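You operate a simulated robot arm through the tools that you are given. There is no shell and no other tool. Be economical: measure what you need, move in short steps, check, and stop when the job is done.

The job below is to be done with a simulated two-armed robot. You get a single attempt, and the scene is never put back.

Task
Rinse the open filter with about a litre of rinse water into the deep white tray.
Fine: pump it in and drain it off; leave the tray under the spout and the selector on rinse; shut the drain, then crank the plate up; spill nothing.

It is judged by the outcome, as a careful person would: the job done as asked, and still so three seconds after it is handed in. It fails if anything else is knocked over, pushed out of place, dropped, spilled or broken.

Robot
Two 7-joint arms with two-finger parallel grippers on one trunk, on a base that drives. Base frame: it is fixed to the floor where the robot stands at the start and does not move with it; the origin is under the middle of the robot, x ahead of it, y to its left, z up. Lengths are in mm, angles in degrees, forces in N, time in s.
The left shoulder is at the start at [50, 187, 1135], the right one opposite. With the tool pointing down near the work surface each hand reaches from about 100 to 300 mm from the robot's upright axis, wherever it stands, measured 20 degrees to its own side. Places, roughly: black funnel lever [1100, 800, 900]; crank [400, 300, 500]; green selector lever [500, -700, 800]; red pump knob [500, -1000, 1000]; red vent lever [600, 400, 900]; spot under the spout [700, -200, 300]; yellow drain lever [600, 0, 700]. Payload 3.43 kg a hand.
The TCP of each hand is the grasp point between the finger pads, 30 mm short of the fingertips. In the tool frame z runs along the fingers and y along their closing line. The gripper opens to 94 mm. The fingers are 28 mm wide and 10 mm thick; the gripper's body (50 by 96 mm) begins 55 mm behind the TCP.
Orientation is that of the tool frame in the base frame, as a unit quaternion [w, x, y, z]. With the fingers straight down and closing along the base's y, the tool's x points along the base's -x, its y along +y and its z along -z.

Tools
- The arms move only by the tool arm_command. It takes "left_rows", "right_rows" or both (then of equal length, played together; a hand with none holds still); each is text: rows parted by semicolons, each of 7 numbers parted by spaces: the shift along the tool's x, y, z in units of 150 mm (1.0 is 150 mm), then the turn, a rotation vector about the tool's x, y, z in units of 45 degrees (1.0 is 45 degrees), then the gripper command, from -1 (fully open) to 1 (shut), values between in proportion. In form: dx dy dz rx ry rz grip; .... A call has 1 to 20 rows; each row is the pose to reach, as a shift and turn from the pose commanded when the call began, along the tool's axes at that moment. A call with a number of a shift or a turn outside -1 to 1 is refused whole. Rows are played at 5 a second. More than 50 mm and 8.6 degrees between two rows, or a gripper value outside its range, and nothing of the call is played. Where a pose cannot be reached the arm comes as near as it can. A force on the tool above 40 N (or 10 N above the force at the start of the call, whichever is more), or a blocked arm, ends the call early, and 0.2 s more pass. Each finger travels about 153 mm/s and halts on what it meets, pressing with about 29 N; the grip force reading is that of the motor and also rises with nothing between the fingers. The clock runs only during rows and for 0.2 s after the last one: add rows that repeat a pose to give the fingers time. The reply holds the time, the measured pose of the TCP, the force on the tool along the base axes, the opening and the grip force, in the units named above and with some noise, with the torque about the TCP (base axes, N m) and any sound that the robot's microphone picked up, and new pictures: "views" is both (left out), scene, wrist or none (wrist: the cameras of the hands that moved).
- Cameras (640 x 400 px; columns grow to the right, rows downward): "scene" is now at [136.5, -19.2, 1277.9]; the picture's right is [-0.25, -0.97, 0.00], its down [-0.71, 0.18, -0.68] and it looks along [0.65, -0.17, -0.74] (base axes); focal length 214 px, centre (320, 200). "left" rides on the left gripper at [76, -14, -102] in its tool frame; the picture's right is [0.18, 0.98, 0.00], its down [-0.75, 0.14, -0.64] and it looks along [-0.63, 0.12, 0.77] (tool axes); focal length 243 px, centre (320, 200). "right" rides on the right gripper at [76, 14, -102] in its tool frame; the picture's right is [-0.18, 0.98, 0.00], its down [-0.75, -0.14, -0.64] and it looks along [-0.63, -0.12, 0.77] (tool axes); focal length 243 px, centre (320, 200). There is no depth. A picture from a camera that has moved, and an enlarged one, comes with that camera's place and axes in the base frame and with its lens.
- lift_body(by): slides the trunk up (or, below 0, down) by that many mm; the arms and the scene camera ride with it, the base frame stays. It gives what a move gives, with no picture.
- drive_base(legs): drives the robot by 1 to 6 legs, each [ahead, left, turn to the left] in mm, mm and degrees, along the robot's own axes; the way and the turn of a leg run together, so that a leg with both is an arc; at most 1500 mm and 180 degrees a leg. The arms and the cameras ride along, it lands a little off, and it stops where it bumps. It gives what a move gives, and a new picture of the scene camera.
- pan_tilt(pan, tilt): turns the head with the scene camera to pan (to the left, within 80 degrees either way) and tilt (down, from -29 to 69), counted from straight ahead of the robot. It gives what a move gives, and a new picture of the scene camera.
- zoom(camera, box): a new picture of the part [left, top, right, bottom] of that camera's present view, enlarged. The clock stands still meanwhile.
- hand_in(): hands the job in; it is judged then, once.

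Go step by step. Nothing tells you exact positions but the pictures and the camera data: compare them with the known pose of the tool, close in by small moves and look again before you grip or let go. The budget is 120 turns and 260 pictures, counting those below and the enlarged ones. Unless the task says otherwise, let go and move clear before handing in, and close with one line.

The tools are called after "Call:" as name(argument=value, ...) on one line, values as JSON. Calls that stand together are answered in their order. arm_command: Moves the arms, as the interface text tells. Its arguments: {"type":"object","properties":{"left_rows":{"type":"string"},"right_rows":{"type":"string"},"views":{"type":"string","enum":["both","scene","wrist","none"]}},"required":[]} The other tools are called the same way: lift_body (by) slides the trunk up or down; drive_base (legs) drives the base; pan_tilt (pan, tilt) turns the head that bears the scene camera; zoom (camera, box) takes an enlarged picture of a part of a camera's view; hand_in () hands the job in.

At the start:

```text
clock: 0.0
left_tcp_pos: [389.4, 111.3, 1126.9]
left_ee_rot: [0.0, 0.0, 1.0, 0.0]
left_force: [0.3, 0.4, -0.2]
left_ft_torque: [-0.03, 0.03, -0.03]
left_opening: 94.1
left_grasp_force: 0.1
right_tcp_pos: [395.6, -245.6, 1074.2]
right_ee_rot: [0.0, 0.0, 1.0, 0.0]
right_force: [0.4, 0.1, 0.2]
right_ft_torque: [0.0, 0.02, 0.0]
right_opening: 94.1
right_grasp_force: 0.1
trunk travel left (down, up): [-350.0, 82.0]
robot x, y, heading: [2.3, -1.5, 0.1]
head pan, tilt: [-14.4, 47.5]
```

scene: 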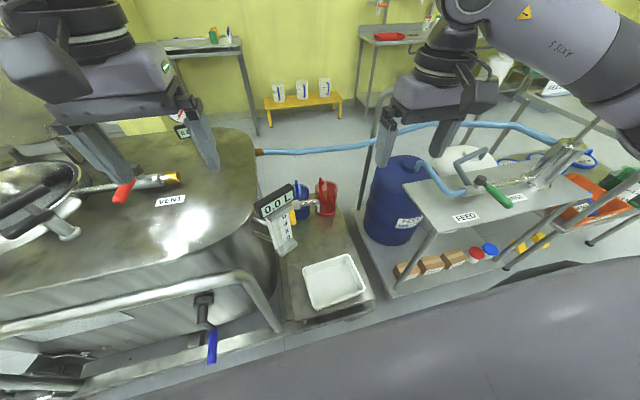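
right: 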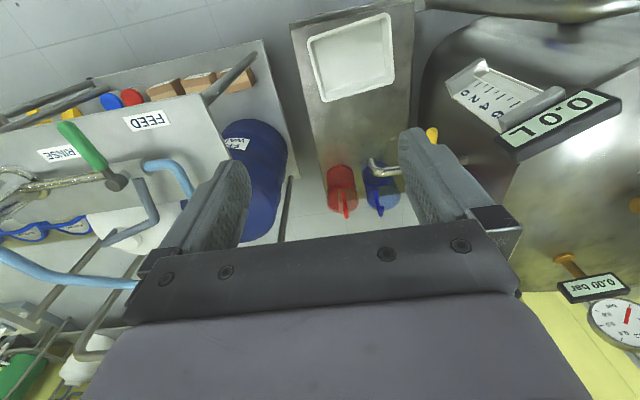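
left: 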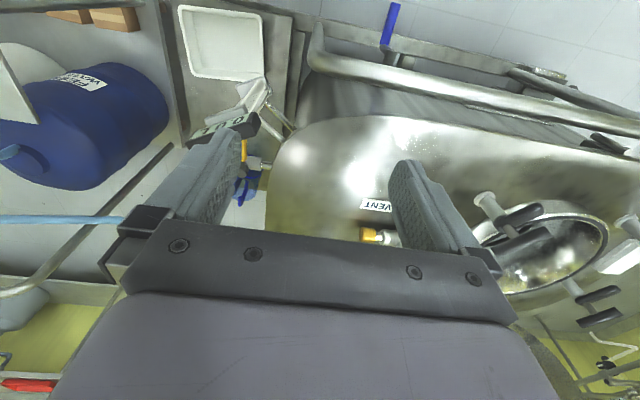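

I see a steel filter vessel on the left, a stand with a white tray and two jugs, and a pump table on the right with a green selector lever. I look closer at these parts first.

Call:
zoom(camera="scene", box=[220, 150, 400, 320])

Call:
zoom(camera="scene", box=[380, 110, 640, 280])

Call:
pan_tilt(pan=30, tilt=45)

Call:
pan_tilt(pan=-60, tilt=40)

```text
2.35 times, centred on (310, 235) of scene
camera zoom: at [136.5, -19.2, 1277.9], right [-0.25, -0.97, 0.0], down [-0.71, 0.18, -0.68], along [0.65, -0.17, -0.74], focal length 505 px, centre (344, 118)
```

zoom: 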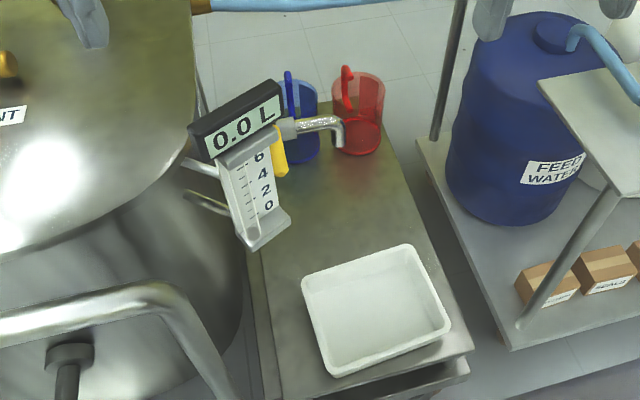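

```text
2.35 times, centred on (510, 195) of scene
camera zoom: at [136.5, -19.2, 1277.9], right [-0.25, -0.97, 0.0], down [-0.71, 0.18, -0.68], along [0.65, -0.17, -0.74], focal length 505 px, centre (-127, 212)
```

zoom: 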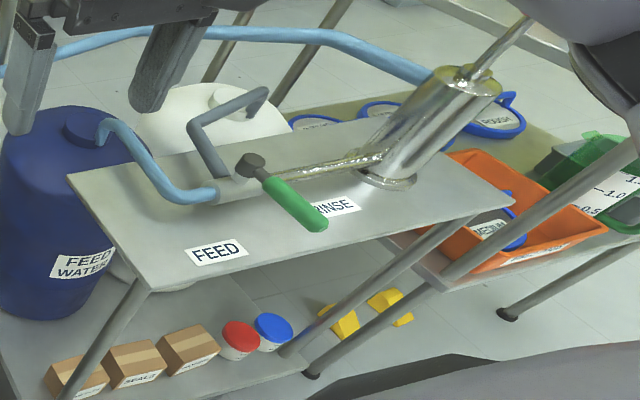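

```text
clock: 1.1
left_tcp_pos: [387.8, 110.1, 1125.5]
left_ee_rot: [0.0, 0.001, 1.0, 0.0]
left_force: [0.4, 0.0, 0.2]
left_ft_torque: [0.0, 0.01, 0.0]
left_opening: 93.9
left_grasp_force: 0.0
right_tcp_pos: [394.2, -245.7, 1075.5]
right_ee_rot: [-0.001, 0.001, 1.0, 0.0]
right_force: [0.0, -0.3, -0.5]
right_ft_torque: [0.02, 0.04, -0.01]
right_opening: 93.8
right_grasp_force: 0.0
trunk travel left (down, up): [-350.0, 82.0]
robot x, y, heading: [-1.1, -1.5, -0.0]
head pan, tilt: [30.0, 45.0]
camera scene: at [130.3, 41.1, 1281.4], right [0.5, -0.87, 0.0], down [-0.61, -0.35, -0.71], along [0.61, 0.35, -0.71], focal length 214 px, centre (320, 200)
```

scene: 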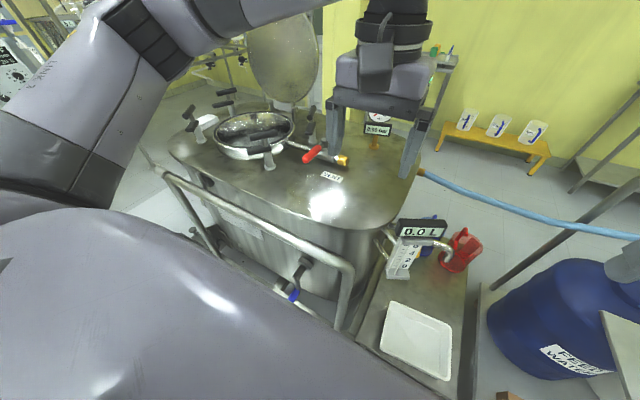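

```text
clock: 2.8
left_tcp_pos: [387.1, 110.0, 1125.4]
left_ee_rot: [0.0, -0.001, 1.0, -0.001]
left_force: [0.5, -0.5, -0.7]
left_ft_torque: [0.01, -0.01, 0.02]
left_opening: 93.9
left_grasp_force: 0.1
right_tcp_pos: [395.4, -246.0, 1075.2]
right_ee_rot: [0.0, 0.0, 1.0, 0.0]
right_force: [-1.0, -0.1, -0.7]
right_ft_torque: [-0.02, 0.0, -0.01]
right_opening: 94.2
right_grasp_force: 0.0
trunk travel left (down, up): [-350.0, 82.0]
robot x, y, heading: [-1.8, -1.5, -0.1]
head pan, tilt: [-60.0, 40.0]
camera scene: at [102.4, -73.1, 1288.7], right [-0.87, -0.5, 0.0], down [-0.32, 0.56, -0.77], along [0.38, -0.66, -0.64], focal length 214 px, centre (320, 200)
```

scene: 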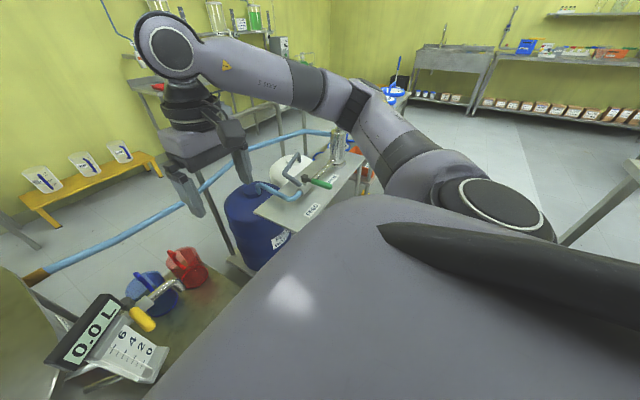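

The tray stands on the stand at about [490, -175], the spout tip at about [690, -150, 580], with the jugs behind it. I'll look around a bit more before moving.

Call:
pan_tilt(pan=20, tilt=60)

Call:
zoom(camera="left", box=[300, 0, 640, 340])

Call:
zoom(camera="right", box=[280, 0, 640, 300])

Call:
zoom(camera="right", box=[0, 60, 300, 360])

```text
clock: 4.3
left_tcp_pos: [387.8, 110.6, 1125.7]
left_ee_rot: [0.001, 0.0, 1.0, 0.0]
left_force: [0.1, -0.4, 0.1]
left_ft_torque: [-0.02, 0.0, -0.04]
left_opening: 94.3
left_grasp_force: 0.0
right_tcp_pos: [394.3, -246.2, 1074.9]
right_ee_rot: [0.0, 0.0, 1.0, 0.0]
right_force: [1.1, -0.4, 0.3]
right_ft_torque: [-0.03, 0.02, -0.01]
right_opening: 94.4
right_grasp_force: 0.0
trunk travel left (down, up): [-350.0, 82.0]
robot x, y, heading: [3.2, 1.4, 0.1]
head pan, tilt: [20.0, 60.0]
camera scene: at [122.5, 23.2, 1261.9], right [0.34, -0.94, 0.0], down [-0.81, -0.3, -0.5], along [0.47, 0.17, -0.87], focal length 214 px, centre (320, 200)
```

scene: 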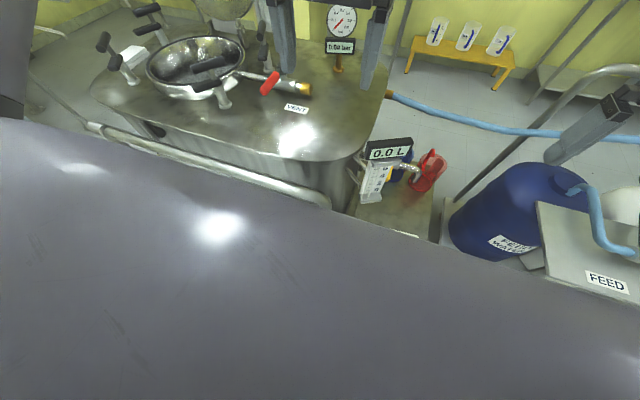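

```text
1.18 times, centred on (470, 170) of left
camera zoom: at [312.2, 97.8, 1228.5], right [-0.18, 0.98, 0.0], down [0.75, 0.14, 0.64], along [0.63, 0.12, -0.77], focal length 285 px, centre (144, 235)
```

zoom: 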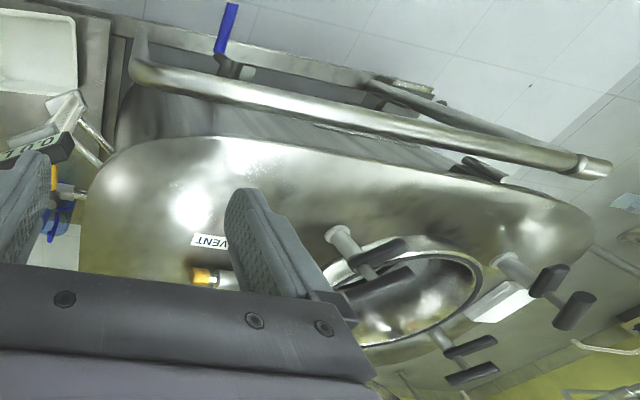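

```text
1.33 times, centred on (460, 150) of right
camera zoom: at [320.1, -232.2, 1177.8], right [0.18, 0.98, 0.0], down [0.75, -0.14, 0.64], along [0.63, -0.12, -0.77], focal length 324 px, centre (133, 267)
```

zoom: 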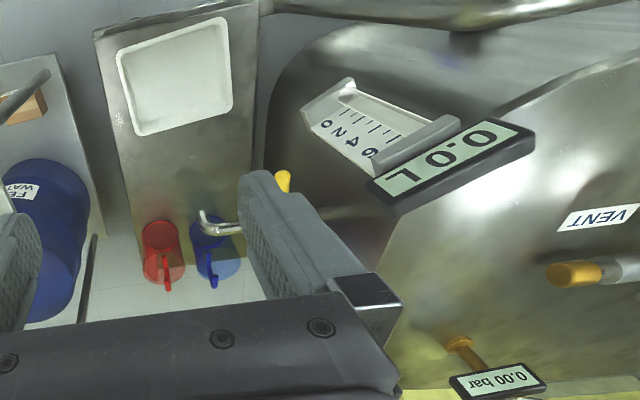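

```text
1.33 times, centred on (150, 210) of right
camera zoom: at [320.1, -232.2, 1177.8], right [0.18, 0.98, 0.0], down [0.75, -0.14, 0.64], along [0.63, -0.12, -0.77], focal length 324 px, centre (547, 187)
```

zoom: 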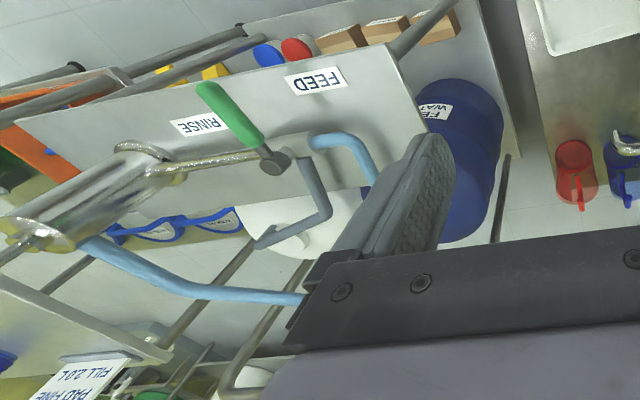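

I look closer at the vessel top and gauges.

Call:
zoom(camera="scene", box=[80, 0, 400, 200])

Call:
zoom(camera="scene", box=[320, 110, 460, 250])

Call:
pan_tilt(pan=-30, tilt=10)

```text
2.00 times, centred on (240, 100) of scene
camera zoom: at [122.5, 23.2, 1261.9], right [0.34, -0.94, 0.0], down [-0.81, -0.3, -0.5], along [0.47, 0.17, -0.87], focal length 429 px, centre (480, 400)
```

zoom: 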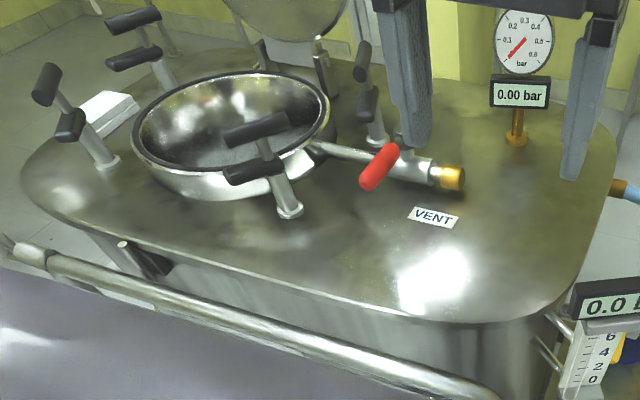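

```text
2.86 times, centred on (390, 180) of scene
camera zoom: at [122.5, 23.2, 1261.9], right [0.34, -0.94, 0.0], down [-0.81, -0.3, -0.5], along [0.47, 0.17, -0.87], focal length 613 px, centre (120, 257)
```

zoom: 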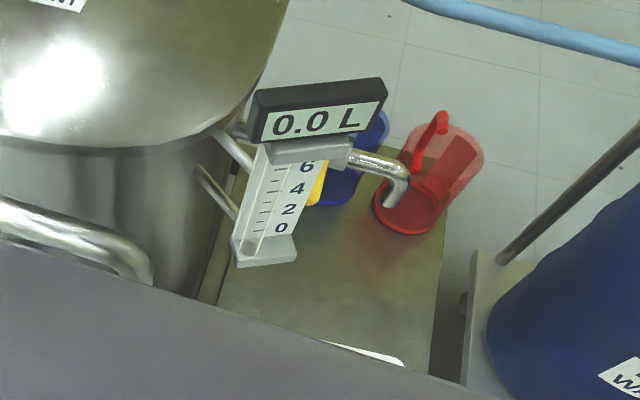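

```text
clock: 5.5
left_tcp_pos: [387.8, 111.1, 1125.5]
left_ee_rot: [-0.001, 0.0, 1.0, -0.001]
left_force: [0.4, -0.4, -0.4]
left_ft_torque: [0.02, 0.01, -0.03]
left_opening: 94.2
left_grasp_force: 0.0
right_tcp_pos: [396.1, -246.2, 1074.5]
right_ee_rot: [0.0, 0.0, 1.0, 0.0]
right_force: [0.5, 0.3, 0.1]
right_ft_torque: [0.02, 0.0, 0.04]
right_opening: 94.1
right_grasp_force: 0.0
trunk travel left (down, up): [-350.0, 82.0]
robot x, y, heading: [1.7, 1.6, -0.1]
head pan, tilt: [-30.0, 10.0]
camera scene: at [140.4, -45.9, 1336.3], right [-0.5, -0.87, 0.0], down [-0.15, 0.09, -0.98], along [0.85, -0.49, -0.17], focal length 214 px, centre (320, 200)
```

scene: 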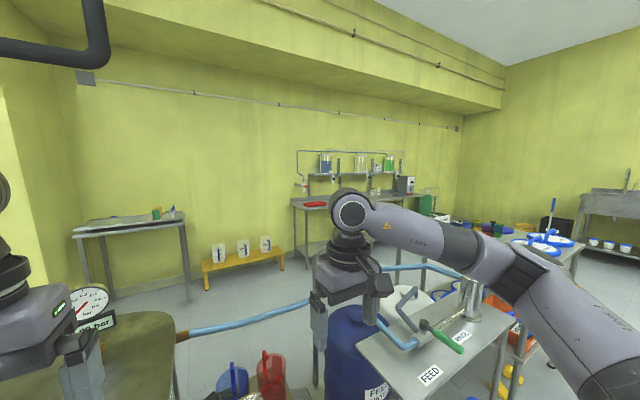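

The filter's lid is up and the gauge reads 0.00 bar; the drain lever is across its pipe (shut). I first look at the space between robot and stand.

Call:
pan_tilt(pan=-70, tilt=55)

Call:
pan_tilt(pan=-15, tilt=44)

Call:
zoom(camera="scene", box=[160, 200, 400, 400])

```text
clock: 6.6
left_tcp_pos: [388.0, 110.3, 1125.3]
left_ee_rot: [0.0, 0.001, 1.0, 0.0]
left_force: [0.2, 0.8, -0.3]
left_ft_torque: [0.03, -0.05, -0.01]
left_opening: 94.1
left_grasp_force: 0.1
right_tcp_pos: [395.0, -246.6, 1076.0]
right_ee_rot: [0.0, -0.001, 1.0, 0.001]
right_force: [0.2, 0.0, 0.5]
right_ft_torque: [-0.01, -0.03, 0.0]
right_opening: 93.9
right_grasp_force: 0.1
trunk travel left (down, up): [-350.0, 82.0]
robot x, y, heading: [1.1, 0.6, 0.3]
head pan, tilt: [-70.0, 55.0]
camera scene: at [84.5, -67.3, 1268.0], right [-0.94, -0.34, 0.0], down [-0.28, 0.77, -0.57], along [0.2, -0.54, -0.82], focal length 214 px, centre (320, 200)
```

scene: 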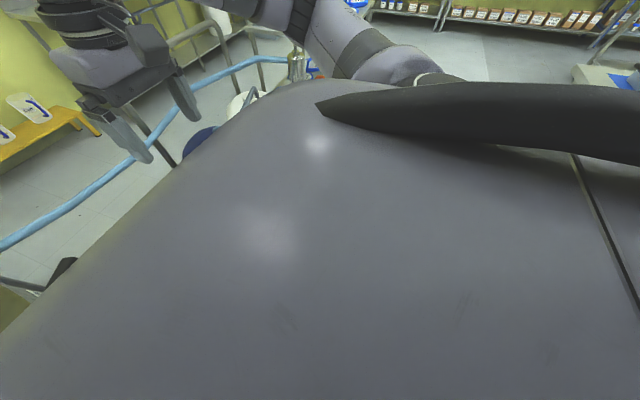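

```text
clock: 7.8
left_tcp_pos: [388.5, 110.5, 1125.2]
left_ee_rot: [0.0, -0.001, 1.0, 0.0]
left_force: [0.3, -0.5, -1.0]
left_ft_torque: [-0.02, 0.01, -0.01]
left_opening: 93.9
left_grasp_force: 0.1
right_tcp_pos: [394.8, -245.7, 1075.1]
right_ee_rot: [0.001, 0.0, 1.0, 0.0]
right_force: [0.3, -0.6, 0.1]
right_ft_torque: [-0.05, 0.0, 0.0]
right_opening: 93.9
right_grasp_force: 0.1
trunk travel left (down, up): [-350.0, 82.0]
robot x, y, heading: [1.6, -0.1, 0.1]
head pan, tilt: [-15.0, 44.0]
camera scene: at [139.1, -20.8, 1282.8], right [-0.26, -0.97, 0.0], down [-0.67, 0.18, -0.72], along [0.69, -0.19, -0.69], focal length 214 px, centre (320, 200)
```

scene: 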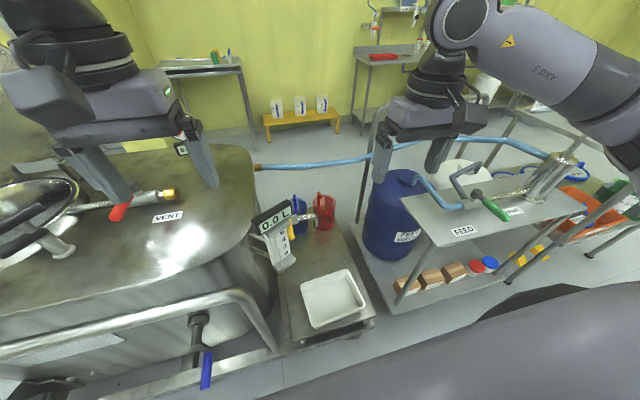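

```text
2.00 times, centred on (280, 300) of scene
camera zoom: at [139.1, -20.8, 1282.8], right [-0.26, -0.97, 0.0], down [-0.67, 0.18, -0.72], along [0.69, -0.19, -0.69], focal length 429 px, centre (400, 0)
```

zoom: 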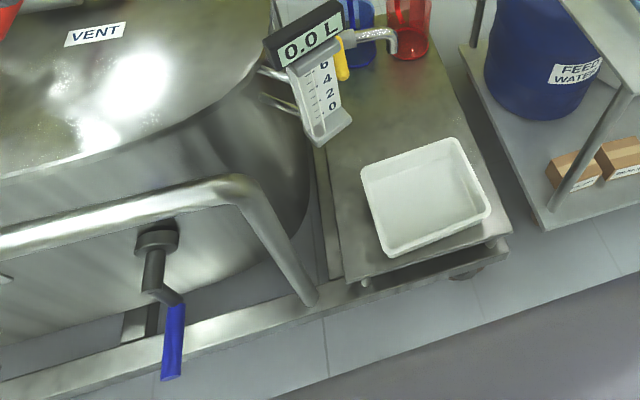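

Lowering the trunk would put the left hand into the vessel, so I raise the left hand first, and watch the right hand.

Call:
arm_command(left_rows="0.1 0 -0.33 0 0 0 -1;0.2 0 -0.66 0 0 0 -1;0.3 0 -0.98 0 0 0 -1", views="none")

Call:
arm_command(left_rows="0.1 0 -0.33 0 0 0 -1;0.2 0 -0.6 0 0 0 -1", views="scene")

```text
refused: row 1 steps farther than a row can; nothing moved
```

```text
refused: row 1 steps farther than a row can; nothing moved
```

The steps were just over 50 mm; I repeat with smaller ones.

Call:
arm_command(left_rows="0.1 0 -0.3 0 0 0 -1;0.2 0 -0.6 0 0 0 -1;0.3 0 -0.9 0 0 0 -1", views="none")

Call:
arm_command(left_rows="0.1 0 -0.3 0 0 0 -1;0.2 0 -0.6 0 0 0 -1", views="scene")

```text
clock: 8.6
left_tcp_pos: [343.2, 109.6, 1263.3]
left_ee_rot: [0.001, 0.0, 1.0, 0.0]
left_force: [-0.9, -0.1, -0.1]
left_ft_torque: [0.0, -0.01, 0.0]
left_opening: 93.6
left_grasp_force: 0.0
right_tcp_pos: [395.6, -246.1, 1075.3]
right_ee_rot: [0.0, -0.001, 1.0, 0.0]
right_force: [0.6, 0.4, 0.0]
right_ft_torque: [0.01, -0.02, -0.01]
right_opening: 94.0
right_grasp_force: 0.0
trunk travel left (down, up): [-350.0, 82.0]
robot x, y, heading: [0.9, 0.8, 0.1]
head pan, tilt: [-15.0, 44.0]
```

```text
clock: 9.2
left_tcp_pos: [310.8, 107.3, 1351.5]
left_ee_rot: [0.001, 0.0, 1.0, 0.0]
left_force: [-0.5, -0.6, -0.1]
left_ft_torque: [0.01, -0.02, 0.03]
left_opening: 93.8
left_grasp_force: 0.1
right_tcp_pos: [394.1, -246.2, 1075.1]
right_ee_rot: [0.0, 0.0, 1.0, 0.0]
right_force: [0.2, 0.4, 0.0]
right_ft_torque: [0.06, -0.02, 0.0]
right_opening: 94.1
right_grasp_force: 0.0
trunk travel left (down, up): [-350.0, 82.0]
robot x, y, heading: [-3.3, 1.2, 0.1]
head pan, tilt: [-15.0, 44.0]
camera scene: at [137.9, -21.4, 1282.9], right [-0.26, -0.97, 0.0], down [-0.67, 0.18, -0.72], along [0.7, -0.19, -0.69], focal length 214 px, centre (320, 200)
```

scene: 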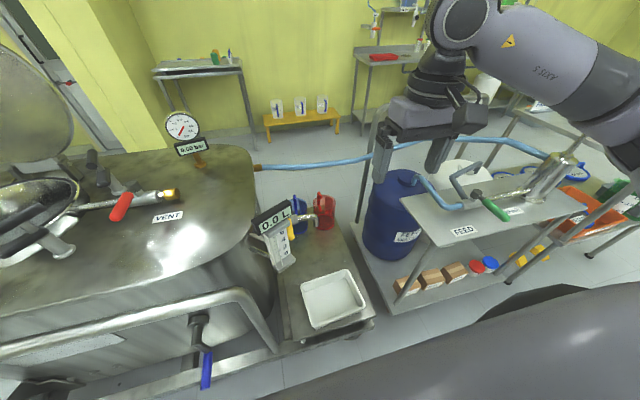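

The view is clear now. I lower the trunk so the right hand can reach the tray.

Call:
lift_body(by=-300)

Call:
arm_command(right_rows="0 0.05 0.3 0 0 0.15 -1;0 0.1 0.6 0 0 0.3 -1;0 0.15 0.9 0 0 0.45 -1;0 0.15 0.9 0 0 0.6 -1;0 0.15 0.9 0 0 0.78 -1;0 0.15 0.9 0 0 0.95 -1", views="both")

```text
clock: 12.2
left_tcp_pos: [313.8, 108.9, 1052.7]
left_ee_rot: [-0.001, 0.0, 1.0, 0.0]
left_force: [-0.8, -0.1, -0.4]
left_ft_torque: [0.06, -0.01, -0.02]
left_opening: 94.0
left_grasp_force: 0.0
right_tcp_pos: [395.7, -245.6, 775.3]
right_ee_rot: [0.0, 0.0, 1.0, 0.0]
right_force: [0.4, 0.3, 1.1]
right_ft_torque: [0.02, -0.01, 0.01]
right_opening: 93.9
right_grasp_force: 0.1
trunk travel left (down, up): [-50.0, 382.0]
robot x, y, heading: [2.3, 2.1, -0.1]
head pan, tilt: [-15.0, 44.0]
```

```text
clock: 13.6
left_tcp_pos: [312.8, 108.6, 1051.4]
left_ee_rot: [0.0, 0.0, 1.0, 0.0]
left_force: [-0.1, 0.6, -0.3]
left_ft_torque: [-0.02, 0.0, -0.03]
left_opening: 93.9
left_grasp_force: 0.1
right_tcp_pos: [395.3, -223.0, 638.6]
right_ee_rot: [0.001, 0.366, 0.931, 0.0]
right_force: [-0.1, 0.0, -0.2]
right_ft_torque: [-0.02, -0.02, 0.05]
right_opening: 93.8
right_grasp_force: 0.0
trunk travel left (down, up): [-50.0, 382.0]
robot x, y, heading: [1.4, -2.1, -0.1]
head pan, tilt: [-15.0, 44.0]
camera scene: at [139.1, -20.8, 982.8], right [-0.26, -0.97, 0.0], down [-0.67, 0.18, -0.72], along [0.69, -0.19, -0.69], focal length 214 px, centre (320, 200)
camera right: at [350.3, -161.2, 742.1], right [0.8, 0.59, 0.0], down [0.46, -0.62, 0.64], along [0.38, -0.52, -0.77], focal length 243 px, centre (320, 200)
```

scene: 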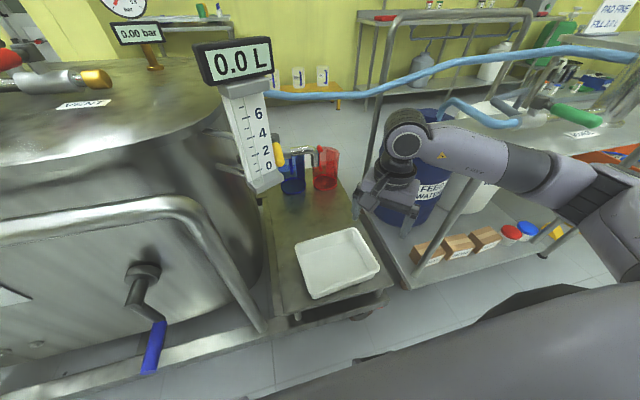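
right: 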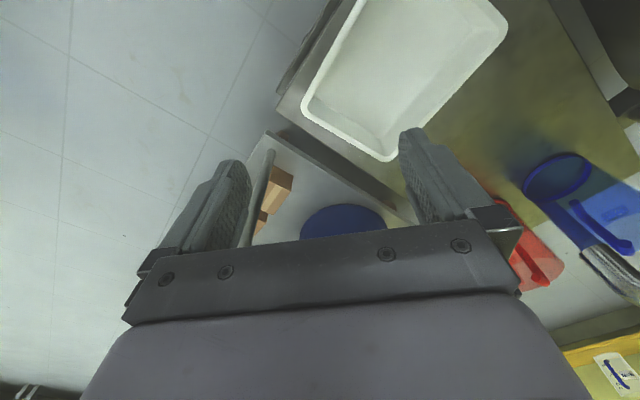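

The tray rim is at about z 357, its corners near (380,-65), (402,-285), (578,-272), (566,-47), and the stand top is at about z 257. I'll push the tray's near wall with both open fingers, about 200 mm forward; first I bring the hand in front of the tray.

Call:
arm_command(right_rows="0.093 0 0.0 0 0 -0.16 -1;0.186 0 0 0 0 -0.32 -1;0.28 0 0 0 0 -0.48 -1;0.37 0 0 0 0 -0.64 -1;0.46 0 0.2 0 0 -0.8 -1;0.556 0.01 0.5 0 0 -0.95 -1;0.556 0.01 0.75 0 0 -0.95 -1;0.556 0.01 1 0 0 -0.95 -1", views="both")

```text
clock: 15.4
left_tcp_pos: [313.1, 108.8, 1052.1]
left_ee_rot: [0.001, 0.0, 1.0, 0.0]
left_force: [-0.5, -0.8, 0.0]
left_ft_torque: [0.04, 0.01, 0.04]
left_opening: 93.8
left_grasp_force: 0.1
right_tcp_pos: [336.4, -164.5, 490.2]
right_ee_rot: [0.0, 0.0, 1.0, 0.0]
right_force: [-0.2, 0.1, -0.1]
right_ft_torque: [0.0, 0.04, -0.01]
right_opening: 94.0
right_grasp_force: 0.0
trunk travel left (down, up): [-50.0, 382.0]
robot x, y, heading: [4.0, 2.3, -0.0]
head pan, tilt: [-15.0, 44.0]
camera scene: at [139.1, -20.7, 982.9], right [-0.26, -0.97, 0.0], down [-0.67, 0.18, -0.72], along [0.69, -0.19, -0.69], focal length 214 px, centre (320, 200)
camera right: at [261.4, -151.1, 592.4], right [0.18, 0.98, 0.0], down [0.75, -0.14, 0.64], along [0.63, -0.12, -0.77], focal length 243 px, centre (320, 200)
```

scene: 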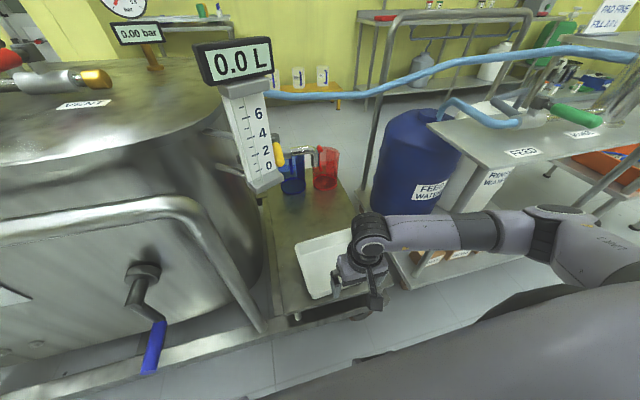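
right: 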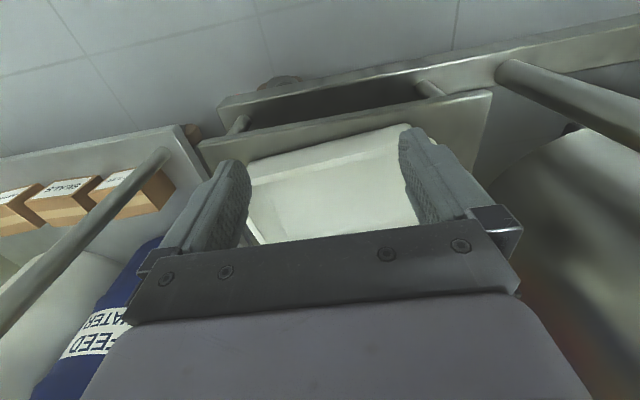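

The fingers are about 25 mm in front of the tray's near rim. I go down 150 mm.

Call:
arm_command(right_rows="0 0 0.25 0 0 0 -1;0 0 0.5 0 0 0 -1;0 0 0.75 0 0 0 -1;0 0 1 0 0 0 -1", views="both")

```text
clock: 16.4
left_tcp_pos: [312.9, 108.6, 1051.8]
left_ee_rot: [0.0, 0.0, 1.0, 0.001]
left_force: [-0.2, -1.1, -0.5]
left_ft_torque: [-0.01, 0.01, -0.03]
left_opening: 94.1
left_grasp_force: 0.1
right_tcp_pos: [337.3, -167.2, 337.7]
right_ee_rot: [0.0, -0.001, 1.0, -0.001]
right_force: [-0.4, -0.4, -0.1]
right_ft_torque: [0.0, 0.0, 0.0]
right_opening: 93.9
right_grasp_force: 0.1
trunk travel left (down, up): [-50.0, 382.0]
robot x, y, heading: [0.6, -0.2, -0.1]
head pan, tilt: [-15.0, 44.0]
camera scene: at [139.1, -20.7, 982.9], right [-0.26, -0.97, 0.0], down [-0.67, 0.18, -0.72], along [0.69, -0.19, -0.69], focal length 214 px, centre (320, 200)
camera right: at [262.2, -153.1, 440.0], right [0.18, 0.98, 0.0], down [0.75, -0.14, 0.64], along [0.63, -0.12, -0.77], focal length 243 px, centre (320, 200)
```

scene: 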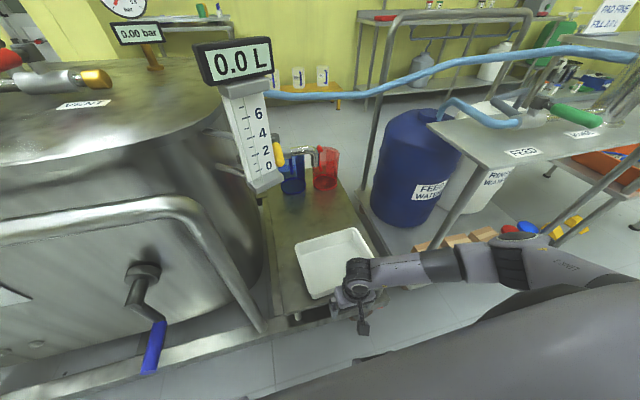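
right: 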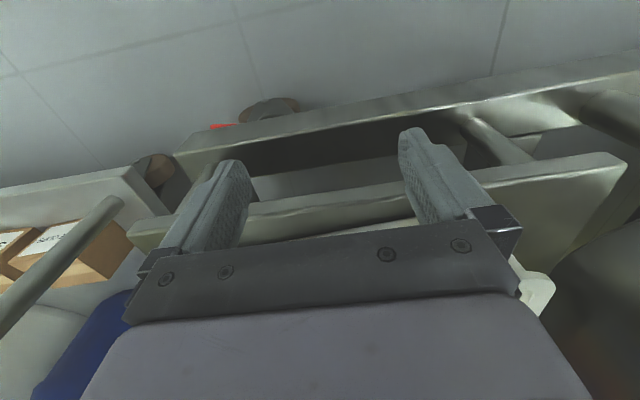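

The stand's top edge seems to be near z 300, so I raise the tips 15 mm for clearance and start pushing forward gently.

Call:
arm_command(right_rows="0 0 -0.1 0 0 0 -1;-0.1 0 -0.1 0 0 0 -1;-0.2 0 -0.1 0 0 0 -1;-0.3 0 -0.1 0 0 0 -1;-0.4 0 -0.1 0 0 0 -1;-0.5 0 -0.1 0 0 0 -1", views="both")

```text
clock: 17.8
left_tcp_pos: [312.2, 108.7, 1050.6]
left_ee_rot: [0.0, 0.001, 1.0, 0.001]
left_force: [-0.1, 0.5, -0.3]
left_ft_torque: [-0.03, -0.01, 0.0]
left_opening: 94.3
left_grasp_force: 0.0
right_tcp_pos: [410.8, -165.9, 355.9]
right_ee_rot: [0.0, 0.0, 1.0, 0.0]
right_force: [-1.2, -0.2, 0.4]
right_ft_torque: [-0.02, -0.03, -0.05]
right_opening: 94.0
right_grasp_force: 0.0
trunk travel left (down, up): [-50.0, 382.0]
robot x, y, heading: [0.8, -1.3, 0.1]
head pan, tilt: [-15.0, 44.0]
camera scene: at [139.1, -20.7, 982.8], right [-0.26, -0.97, 0.0], down [-0.67, 0.18, -0.72], along [0.69, -0.19, -0.69], focal length 214 px, centre (320, 200)
camera right: at [336.0, -152.7, 457.9], right [0.18, 0.98, 0.0], down [0.75, -0.14, 0.64], along [0.63, -0.12, -0.77], focal length 243 px, centre (320, 200)
```

scene: 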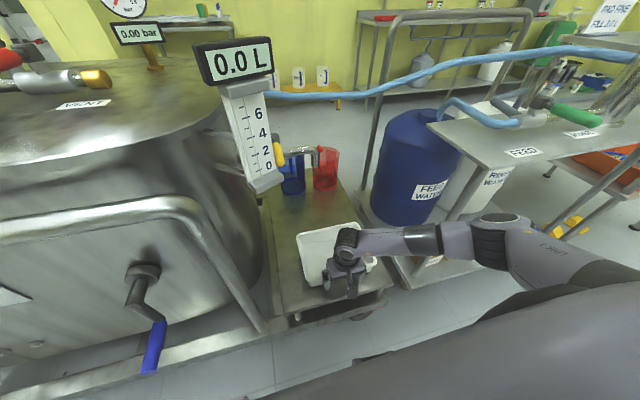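
right: 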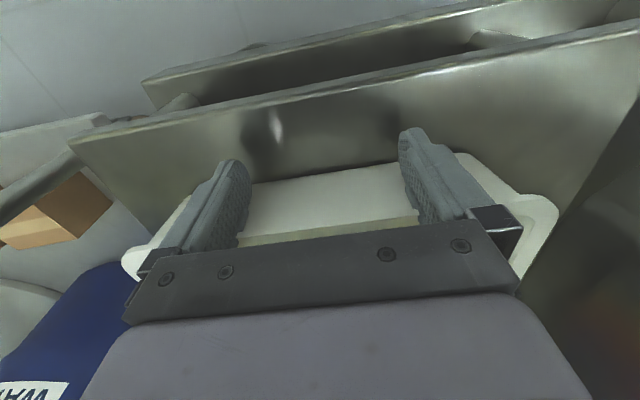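

The tray slides easily (about 25 mm so far). The tips may bear only near the rim, so I back off slightly, lower 12 mm and go on pushing.

Call:
arm_command(right_rows="0.06 0 0 0 0 0 -1;0.06 0 0.08 0 0 0 -1;0 0 0.08 0 0 0 -1;-0.1 0 0.08 0 0 0 -1;-0.2 0 0.08 0 0 0 -1;-0.3 0 0.08 0 0 0 -1;-0.4 0 0.08 0 0 0 -1;-0.5 0 0.08 0 0 0 -1", views="both")

```text
clock: 19.6
left_tcp_pos: [313.1, 108.9, 1051.8]
left_ee_rot: [0.0, 0.0, 1.0, 0.0]
left_force: [0.1, -0.7, -0.3]
left_ft_torque: [0.0, -0.01, 0.0]
left_opening: 94.3
left_grasp_force: 0.2
right_tcp_pos: [486.4, -165.6, 343.7]
right_ee_rot: [0.0, 0.0, 1.0, 0.0]
right_force: [-1.2, 0.5, 0.3]
right_ft_torque: [-0.02, -0.01, 0.03]
right_opening: 93.9
right_grasp_force: 0.1
trunk travel left (down, up): [-50.0, 382.0]
robot x, y, heading: [1.1, 0.1, 0.1]
head pan, tilt: [-15.0, 44.0]
camera scene: at [139.1, -20.7, 982.8], right [-0.26, -0.97, 0.0], down [-0.67, 0.18, -0.72], along [0.69, -0.19, -0.69], focal length 214 px, centre (320, 200)
camera right: at [410.7, -152.6, 446.5], right [0.18, 0.98, 0.0], down [0.75, -0.14, 0.64], along [0.63, -0.12, -0.77], focal length 243 px, centre (320, 200)
```

scene: 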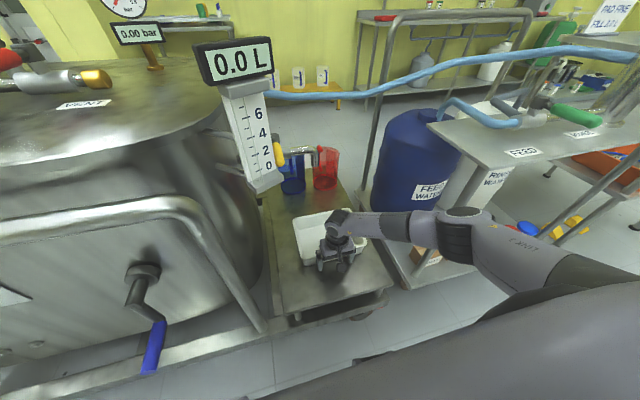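
right: 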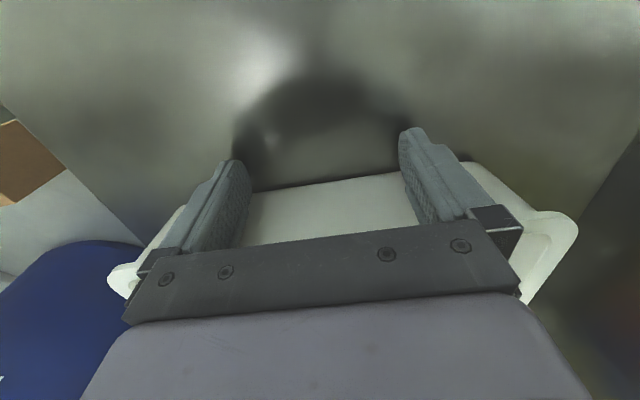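

It moves well. I push another 75 mm and check against the spout.

Call:
arm_command(right_rows="-0.1 0 0 0 0 0 -1;-0.2 0 0 0 0 0 -1;-0.3 0 0 0 0 0 -1;-0.4 0 0 0 0 0 -1;-0.5 0 0 0 0 0 -1", views="both")

Call:
zoom(camera="scene", box=[220, 110, 400, 290])

```text
clock: 20.8
left_tcp_pos: [312.6, 109.0, 1051.9]
left_ee_rot: [0.0, 0.0, 1.0, 0.0]
left_force: [-0.5, 0.1, 0.2]
left_ft_torque: [-0.03, 0.03, 0.03]
left_opening: 94.0
left_grasp_force: 0.0
right_tcp_pos: [544.1, -165.0, 343.7]
right_ee_rot: [0.0, 0.0, 1.0, 0.0]
right_force: [-0.6, -0.7, 0.1]
right_ft_torque: [0.01, -0.04, 0.03]
right_opening: 94.0
right_grasp_force: 0.1
right hand out of reach, approached as far as the arm can: row 5
trunk travel left (down, up): [-50.0, 382.0]
robot x, y, heading: [-0.9, -2.2, -0.0]
head pan, tilt: [-15.0, 44.0]
camera scene: at [139.1, -20.7, 982.8], right [-0.26, -0.97, 0.0], down [-0.67, 0.18, -0.72], along [0.69, -0.19, -0.69], focal length 214 px, centre (320, 200)
camera right: at [469.3, -151.5, 445.9], right [0.18, 0.98, 0.0], down [0.75, -0.14, 0.64], along [0.63, -0.12, -0.77], focal length 243 px, centre (320, 200)
```

scene: 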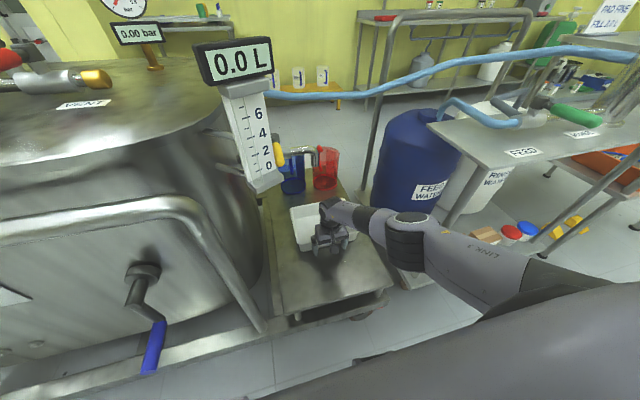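
right: 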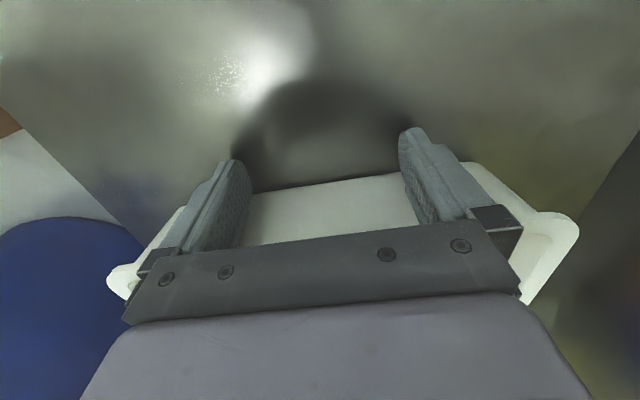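

```text
2.22 times, centred on (310, 200) of scene
camera zoom: at [139.1, -20.7, 982.8], right [-0.26, -0.97, 0.0], down [-0.67, 0.18, -0.72], along [0.69, -0.19, -0.69], focal length 477 px, centre (342, 200)
```

zoom: 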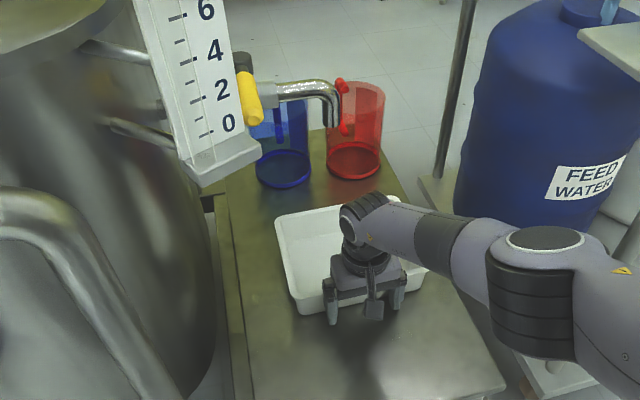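

The tray is nearly there: its centre is at about x 650 and the spout mouth at x 675, y -150. I tilt the hand a little to gain reach and push 25 mm more.

Call:
arm_command(right_rows="0 0 -0.03 0 -0.15 0 -1;0 0 -0.04 0 -0.3 0 -1;-0.06 0 -0.04 0 -0.42 0 -1;-0.12 0 -0.04 0 -0.42 0 -1;-0.15 0 -0.04 0 -0.42 0 -1", views="scene")

Call:
zoom(camera="scene", box=[220, 110, 400, 290])

```text
clock: 22.0
left_tcp_pos: [312.1, 108.3, 1052.6]
left_ee_rot: [0.001, 0.0, 1.0, 0.0]
left_force: [-0.6, 1.0, 0.4]
left_ft_torque: [0.01, -0.01, 0.03]
left_opening: 94.0
left_grasp_force: 0.2
right_tcp_pos: [567.7, -167.0, 350.4]
right_ee_rot: [0.164, 0.001, 0.986, 0.0]
right_force: [-1.3, 0.7, 1.1]
right_ft_torque: [-0.08, -0.01, -0.04]
right_opening: 94.3
right_grasp_force: 0.1
trunk travel left (down, up): [-50.0, 382.0]
robot x, y, heading: [-0.6, 0.6, 0.0]
head pan, tilt: [-15.0, 44.0]
camera scene: at [139.1, -20.7, 982.9], right [-0.26, -0.97, 0.0], down [-0.67, 0.18, -0.72], along [0.69, -0.19, -0.69], focal length 214 px, centre (320, 200)
```

scene: 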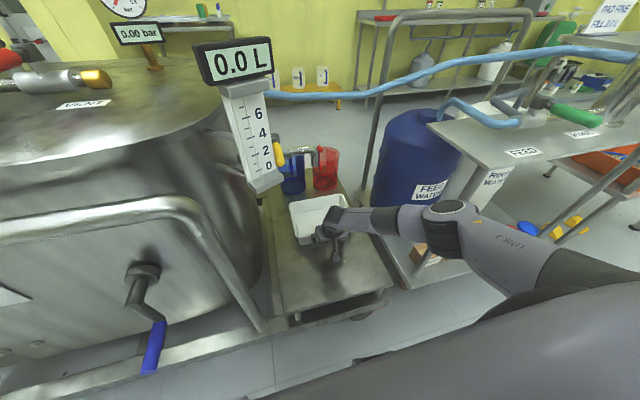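

```text
2.22 times, centred on (310, 200) of scene
camera zoom: at [139.1, -20.7, 982.9], right [-0.26, -0.97, 0.0], down [-0.67, 0.18, -0.72], along [0.69, -0.19, -0.69], focal length 477 px, centre (342, 200)
```

zoom: 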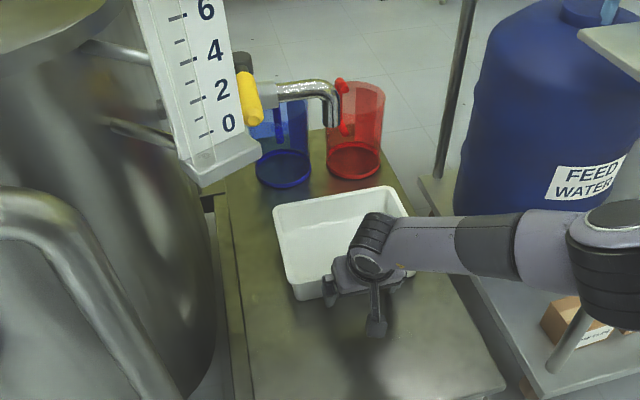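

The tray is centred under the spout. I withdraw the hand backwards and up.

Call:
arm_command(right_rows="0.15 0 0 0 0 0 -1;0.3 0 0 0 0.1 0 -1;0.4 0 -0.1 0 0.25 0 -1;0.45 0 -0.35 0 0.42 0 -1;0.5 0 -0.65 0 0.42 0 -1;0.5 0 -0.95 0 0.42 0 -1", views="none")

Call:
arm_command(right_rows="0.2 0 -0.2 0 0 0 -1;0.3 0 -0.5 0 0 0 -1;0.4 0 -0.75 0 0 0 -1;0.5 0 -1 0 0 0 -1", views="scene")

Call:
zoom(camera="scene", box=[220, 110, 400, 290])

Call:
zoom(camera="scene", box=[480, 0, 640, 160])

```text
clock: 23.4
left_tcp_pos: [313.0, 109.7, 1051.1]
left_ee_rot: [0.0, 0.0, 1.0, 0.0]
left_force: [-0.8, 0.2, -0.1]
left_ft_torque: [-0.01, 0.06, -0.01]
left_opening: 94.1
left_grasp_force: 0.0
right_tcp_pos: [449.0, -169.0, 459.8]
right_ee_rot: [-0.001, 0.001, 1.0, -0.001]
right_force: [-0.1, 0.2, -0.1]
right_ft_torque: [0.03, -0.01, -0.02]
right_opening: 94.1
right_grasp_force: 0.1
trunk travel left (down, up): [-50.0, 382.0]
robot x, y, heading: [-1.6, 2.2, 0.2]
head pan, tilt: [-15.0, 44.0]
```

```text
clock: 24.4
left_tcp_pos: [311.5, 108.6, 1052.6]
left_ee_rot: [0.0, -0.001, 1.0, 0.001]
left_force: [1.0, -0.1, -0.2]
left_ft_torque: [0.02, 0.01, 0.02]
left_opening: 94.1
left_grasp_force: 0.2
right_tcp_pos: [372.3, -166.2, 610.9]
right_ee_rot: [0.0, 0.0, 1.0, -0.001]
right_force: [0.0, -0.4, -0.6]
right_ft_torque: [0.0, 0.02, -0.02]
right_opening: 93.8
right_grasp_force: 0.0
trunk travel left (down, up): [-50.0, 382.0]
robot x, y, heading: [1.0, 1.1, -0.3]
head pan, tilt: [-15.0, 44.0]
camera scene: at [139.1, -20.8, 982.8], right [-0.26, -0.97, 0.0], down [-0.67, 0.18, -0.72], along [0.69, -0.19, -0.69], focal length 214 px, centre (320, 200)
```

scene: 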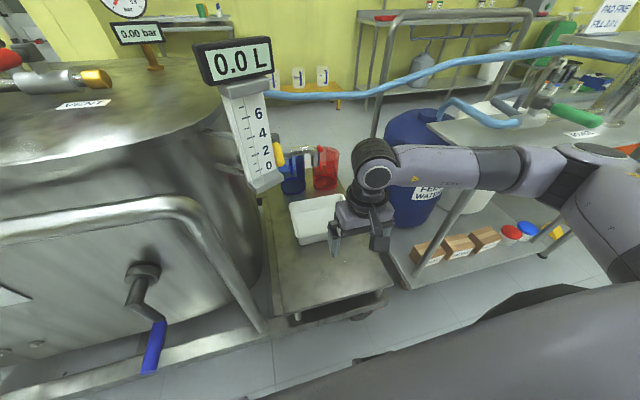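

```text
2.22 times, centred on (310, 200) of scene
camera zoom: at [139.1, -20.8, 982.8], right [-0.26, -0.97, 0.0], down [-0.67, 0.18, -0.72], along [0.69, -0.19, -0.69], focal length 477 px, centre (342, 200)
```

zoom: 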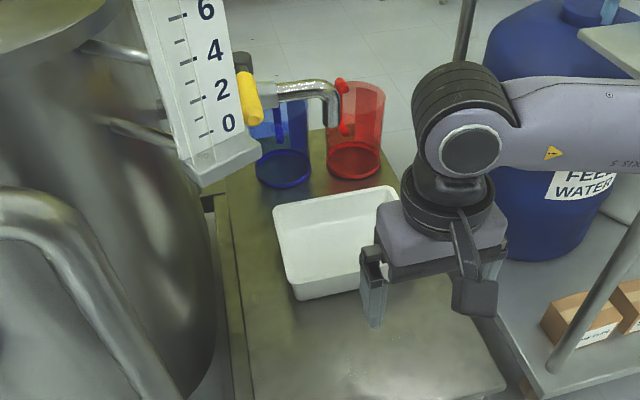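

```text
2.50 times, centred on (560, 80) of scene
camera zoom: at [139.1, -20.8, 982.8], right [-0.26, -0.97, 0.0], down [-0.67, 0.18, -0.72], along [0.69, -0.19, -0.69], focal length 536 px, centre (-280, 500)
```

zoom: 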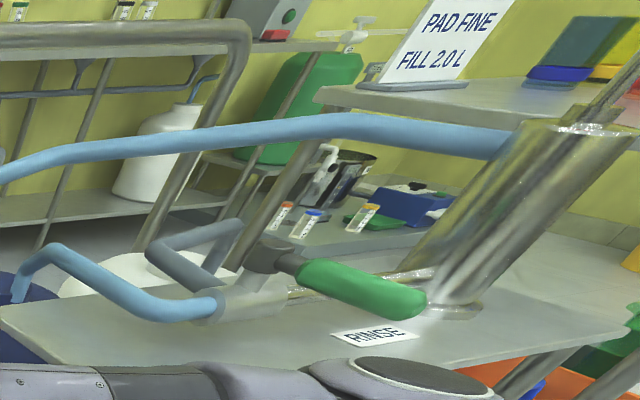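

The tray is placed. Next I raise the trunk, pull the right hand in and drive to the right towards the pump table.

Call:
lift_body(by=300)

Call:
arm_command(right_rows="0.2 0.1 -0.2 0 0 0 -1;0.4 0.2 -0.4 0 0 0 -1;0.5 0.3 -0.65 0 0 0 -1;0.5 0.3 -0.95 0 0 0 -1", views="none")

Call:
drive_base(legs=[[-60, 0, 0], [0, -350, 0]])

Call:
pan_tilt(pan=-45, tilt=35)

```text
clock: 27.4
left_tcp_pos: [313.4, 109.5, 1351.5]
left_ee_rot: [0.0, -0.001, 1.0, 0.0]
left_force: [0.1, 0.8, 0.0]
left_ft_torque: [0.01, 0.01, 0.03]
left_opening: 93.8
left_grasp_force: 0.2
right_tcp_pos: [374.6, -165.6, 910.3]
right_ee_rot: [0.001, 0.0, 1.0, 0.0]
right_force: [-0.6, -0.3, -0.7]
right_ft_torque: [-0.03, -0.02, 0.02]
right_opening: 93.9
right_grasp_force: 0.0
trunk travel left (down, up): [-350.0, 82.0]
robot x, y, heading: [0.2, 1.9, -0.2]
head pan, tilt: [-15.0, 44.0]
```

```text
clock: 28.4
left_tcp_pos: [311.8, 108.6, 1351.6]
left_ee_rot: [0.001, -0.001, 1.0, 0.0]
left_force: [0.8, -0.1, 0.7]
left_ft_torque: [-0.02, -0.03, 0.0]
left_opening: 94.2
left_grasp_force: 0.0
right_tcp_pos: [298.0, -119.6, 1055.0]
right_ee_rot: [0.0, 0.0, 1.0, 0.0]
right_force: [0.1, 0.7, -0.2]
right_ft_torque: [0.01, -0.01, -0.01]
right_opening: 93.9
right_grasp_force: 0.0
trunk travel left (down, up): [-350.0, 82.0]
robot x, y, heading: [0.6, -0.5, -0.2]
head pan, tilt: [-15.0, 44.0]
```

```text
clock: 32.7
left_tcp_pos: [252.8, -246.1, 1351.6]
left_ee_rot: [0.0, 0.003, 1.0, 0.0]
left_force: [-0.6, -0.4, 0.1]
left_ft_torque: [0.0, -0.03, -0.01]
left_opening: 94.0
left_grasp_force: 0.0
right_tcp_pos: [238.3, -474.5, 1054.1]
right_ee_rot: [0.0, 0.003, 1.0, 0.001]
right_force: [0.5, -0.1, -0.2]
right_ft_torque: [-0.07, 0.01, -0.01]
right_opening: 93.9
right_grasp_force: 0.0
trunk travel left (down, up): [-350.0, 82.0]
robot x, y, heading: [-59.7, -350.4, -0.3]
head pan, tilt: [-15.0, 44.0]
camera scene: at [78.7, -374.3, 1282.8], right [-0.26, -0.96, 0.0], down [-0.67, 0.18, -0.72], along [0.69, -0.19, -0.69], focal length 214 px, centre (320, 200)
```

scene: 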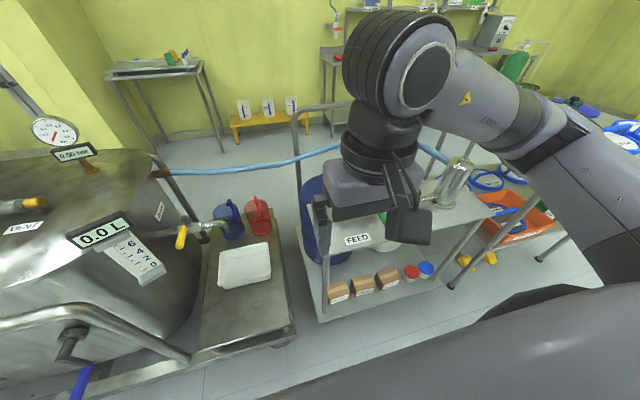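

```text
clock: 33.6
left_tcp_pos: [252.9, -245.1, 1351.0]
left_ee_rot: [0.0, 0.003, 1.0, 0.0]
left_force: [-0.7, 0.6, 0.1]
left_ft_torque: [-0.04, -0.01, 0.02]
left_opening: 94.0
left_grasp_force: 0.0
right_tcp_pos: [237.3, -475.4, 1053.8]
right_ee_rot: [0.0, 0.002, 1.0, 0.0]
right_force: [-0.2, -0.7, 0.2]
right_ft_torque: [-0.02, 0.02, 0.03]
right_opening: 94.0
right_grasp_force: 0.0
trunk travel left (down, up): [-350.0, 82.0]
robot x, y, heading: [-60.3, -353.0, -0.3]
head pan, tilt: [-45.0, 35.0]
camera scene: at [61.5, -415.1, 1296.2], right [-0.71, -0.7, 0.0], down [-0.4, 0.41, -0.82], along [0.58, -0.58, -0.57], focal length 214 px, centre (320, 200)
```

scene: 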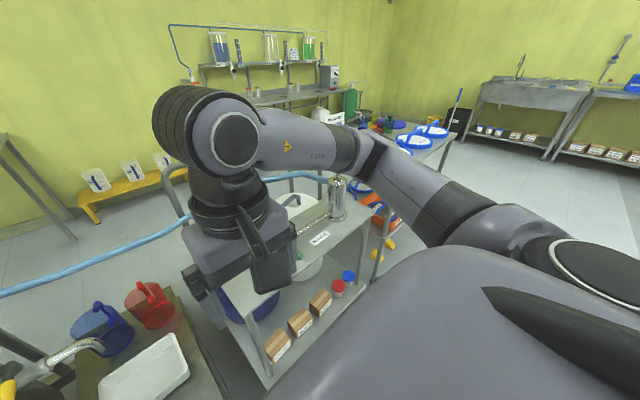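

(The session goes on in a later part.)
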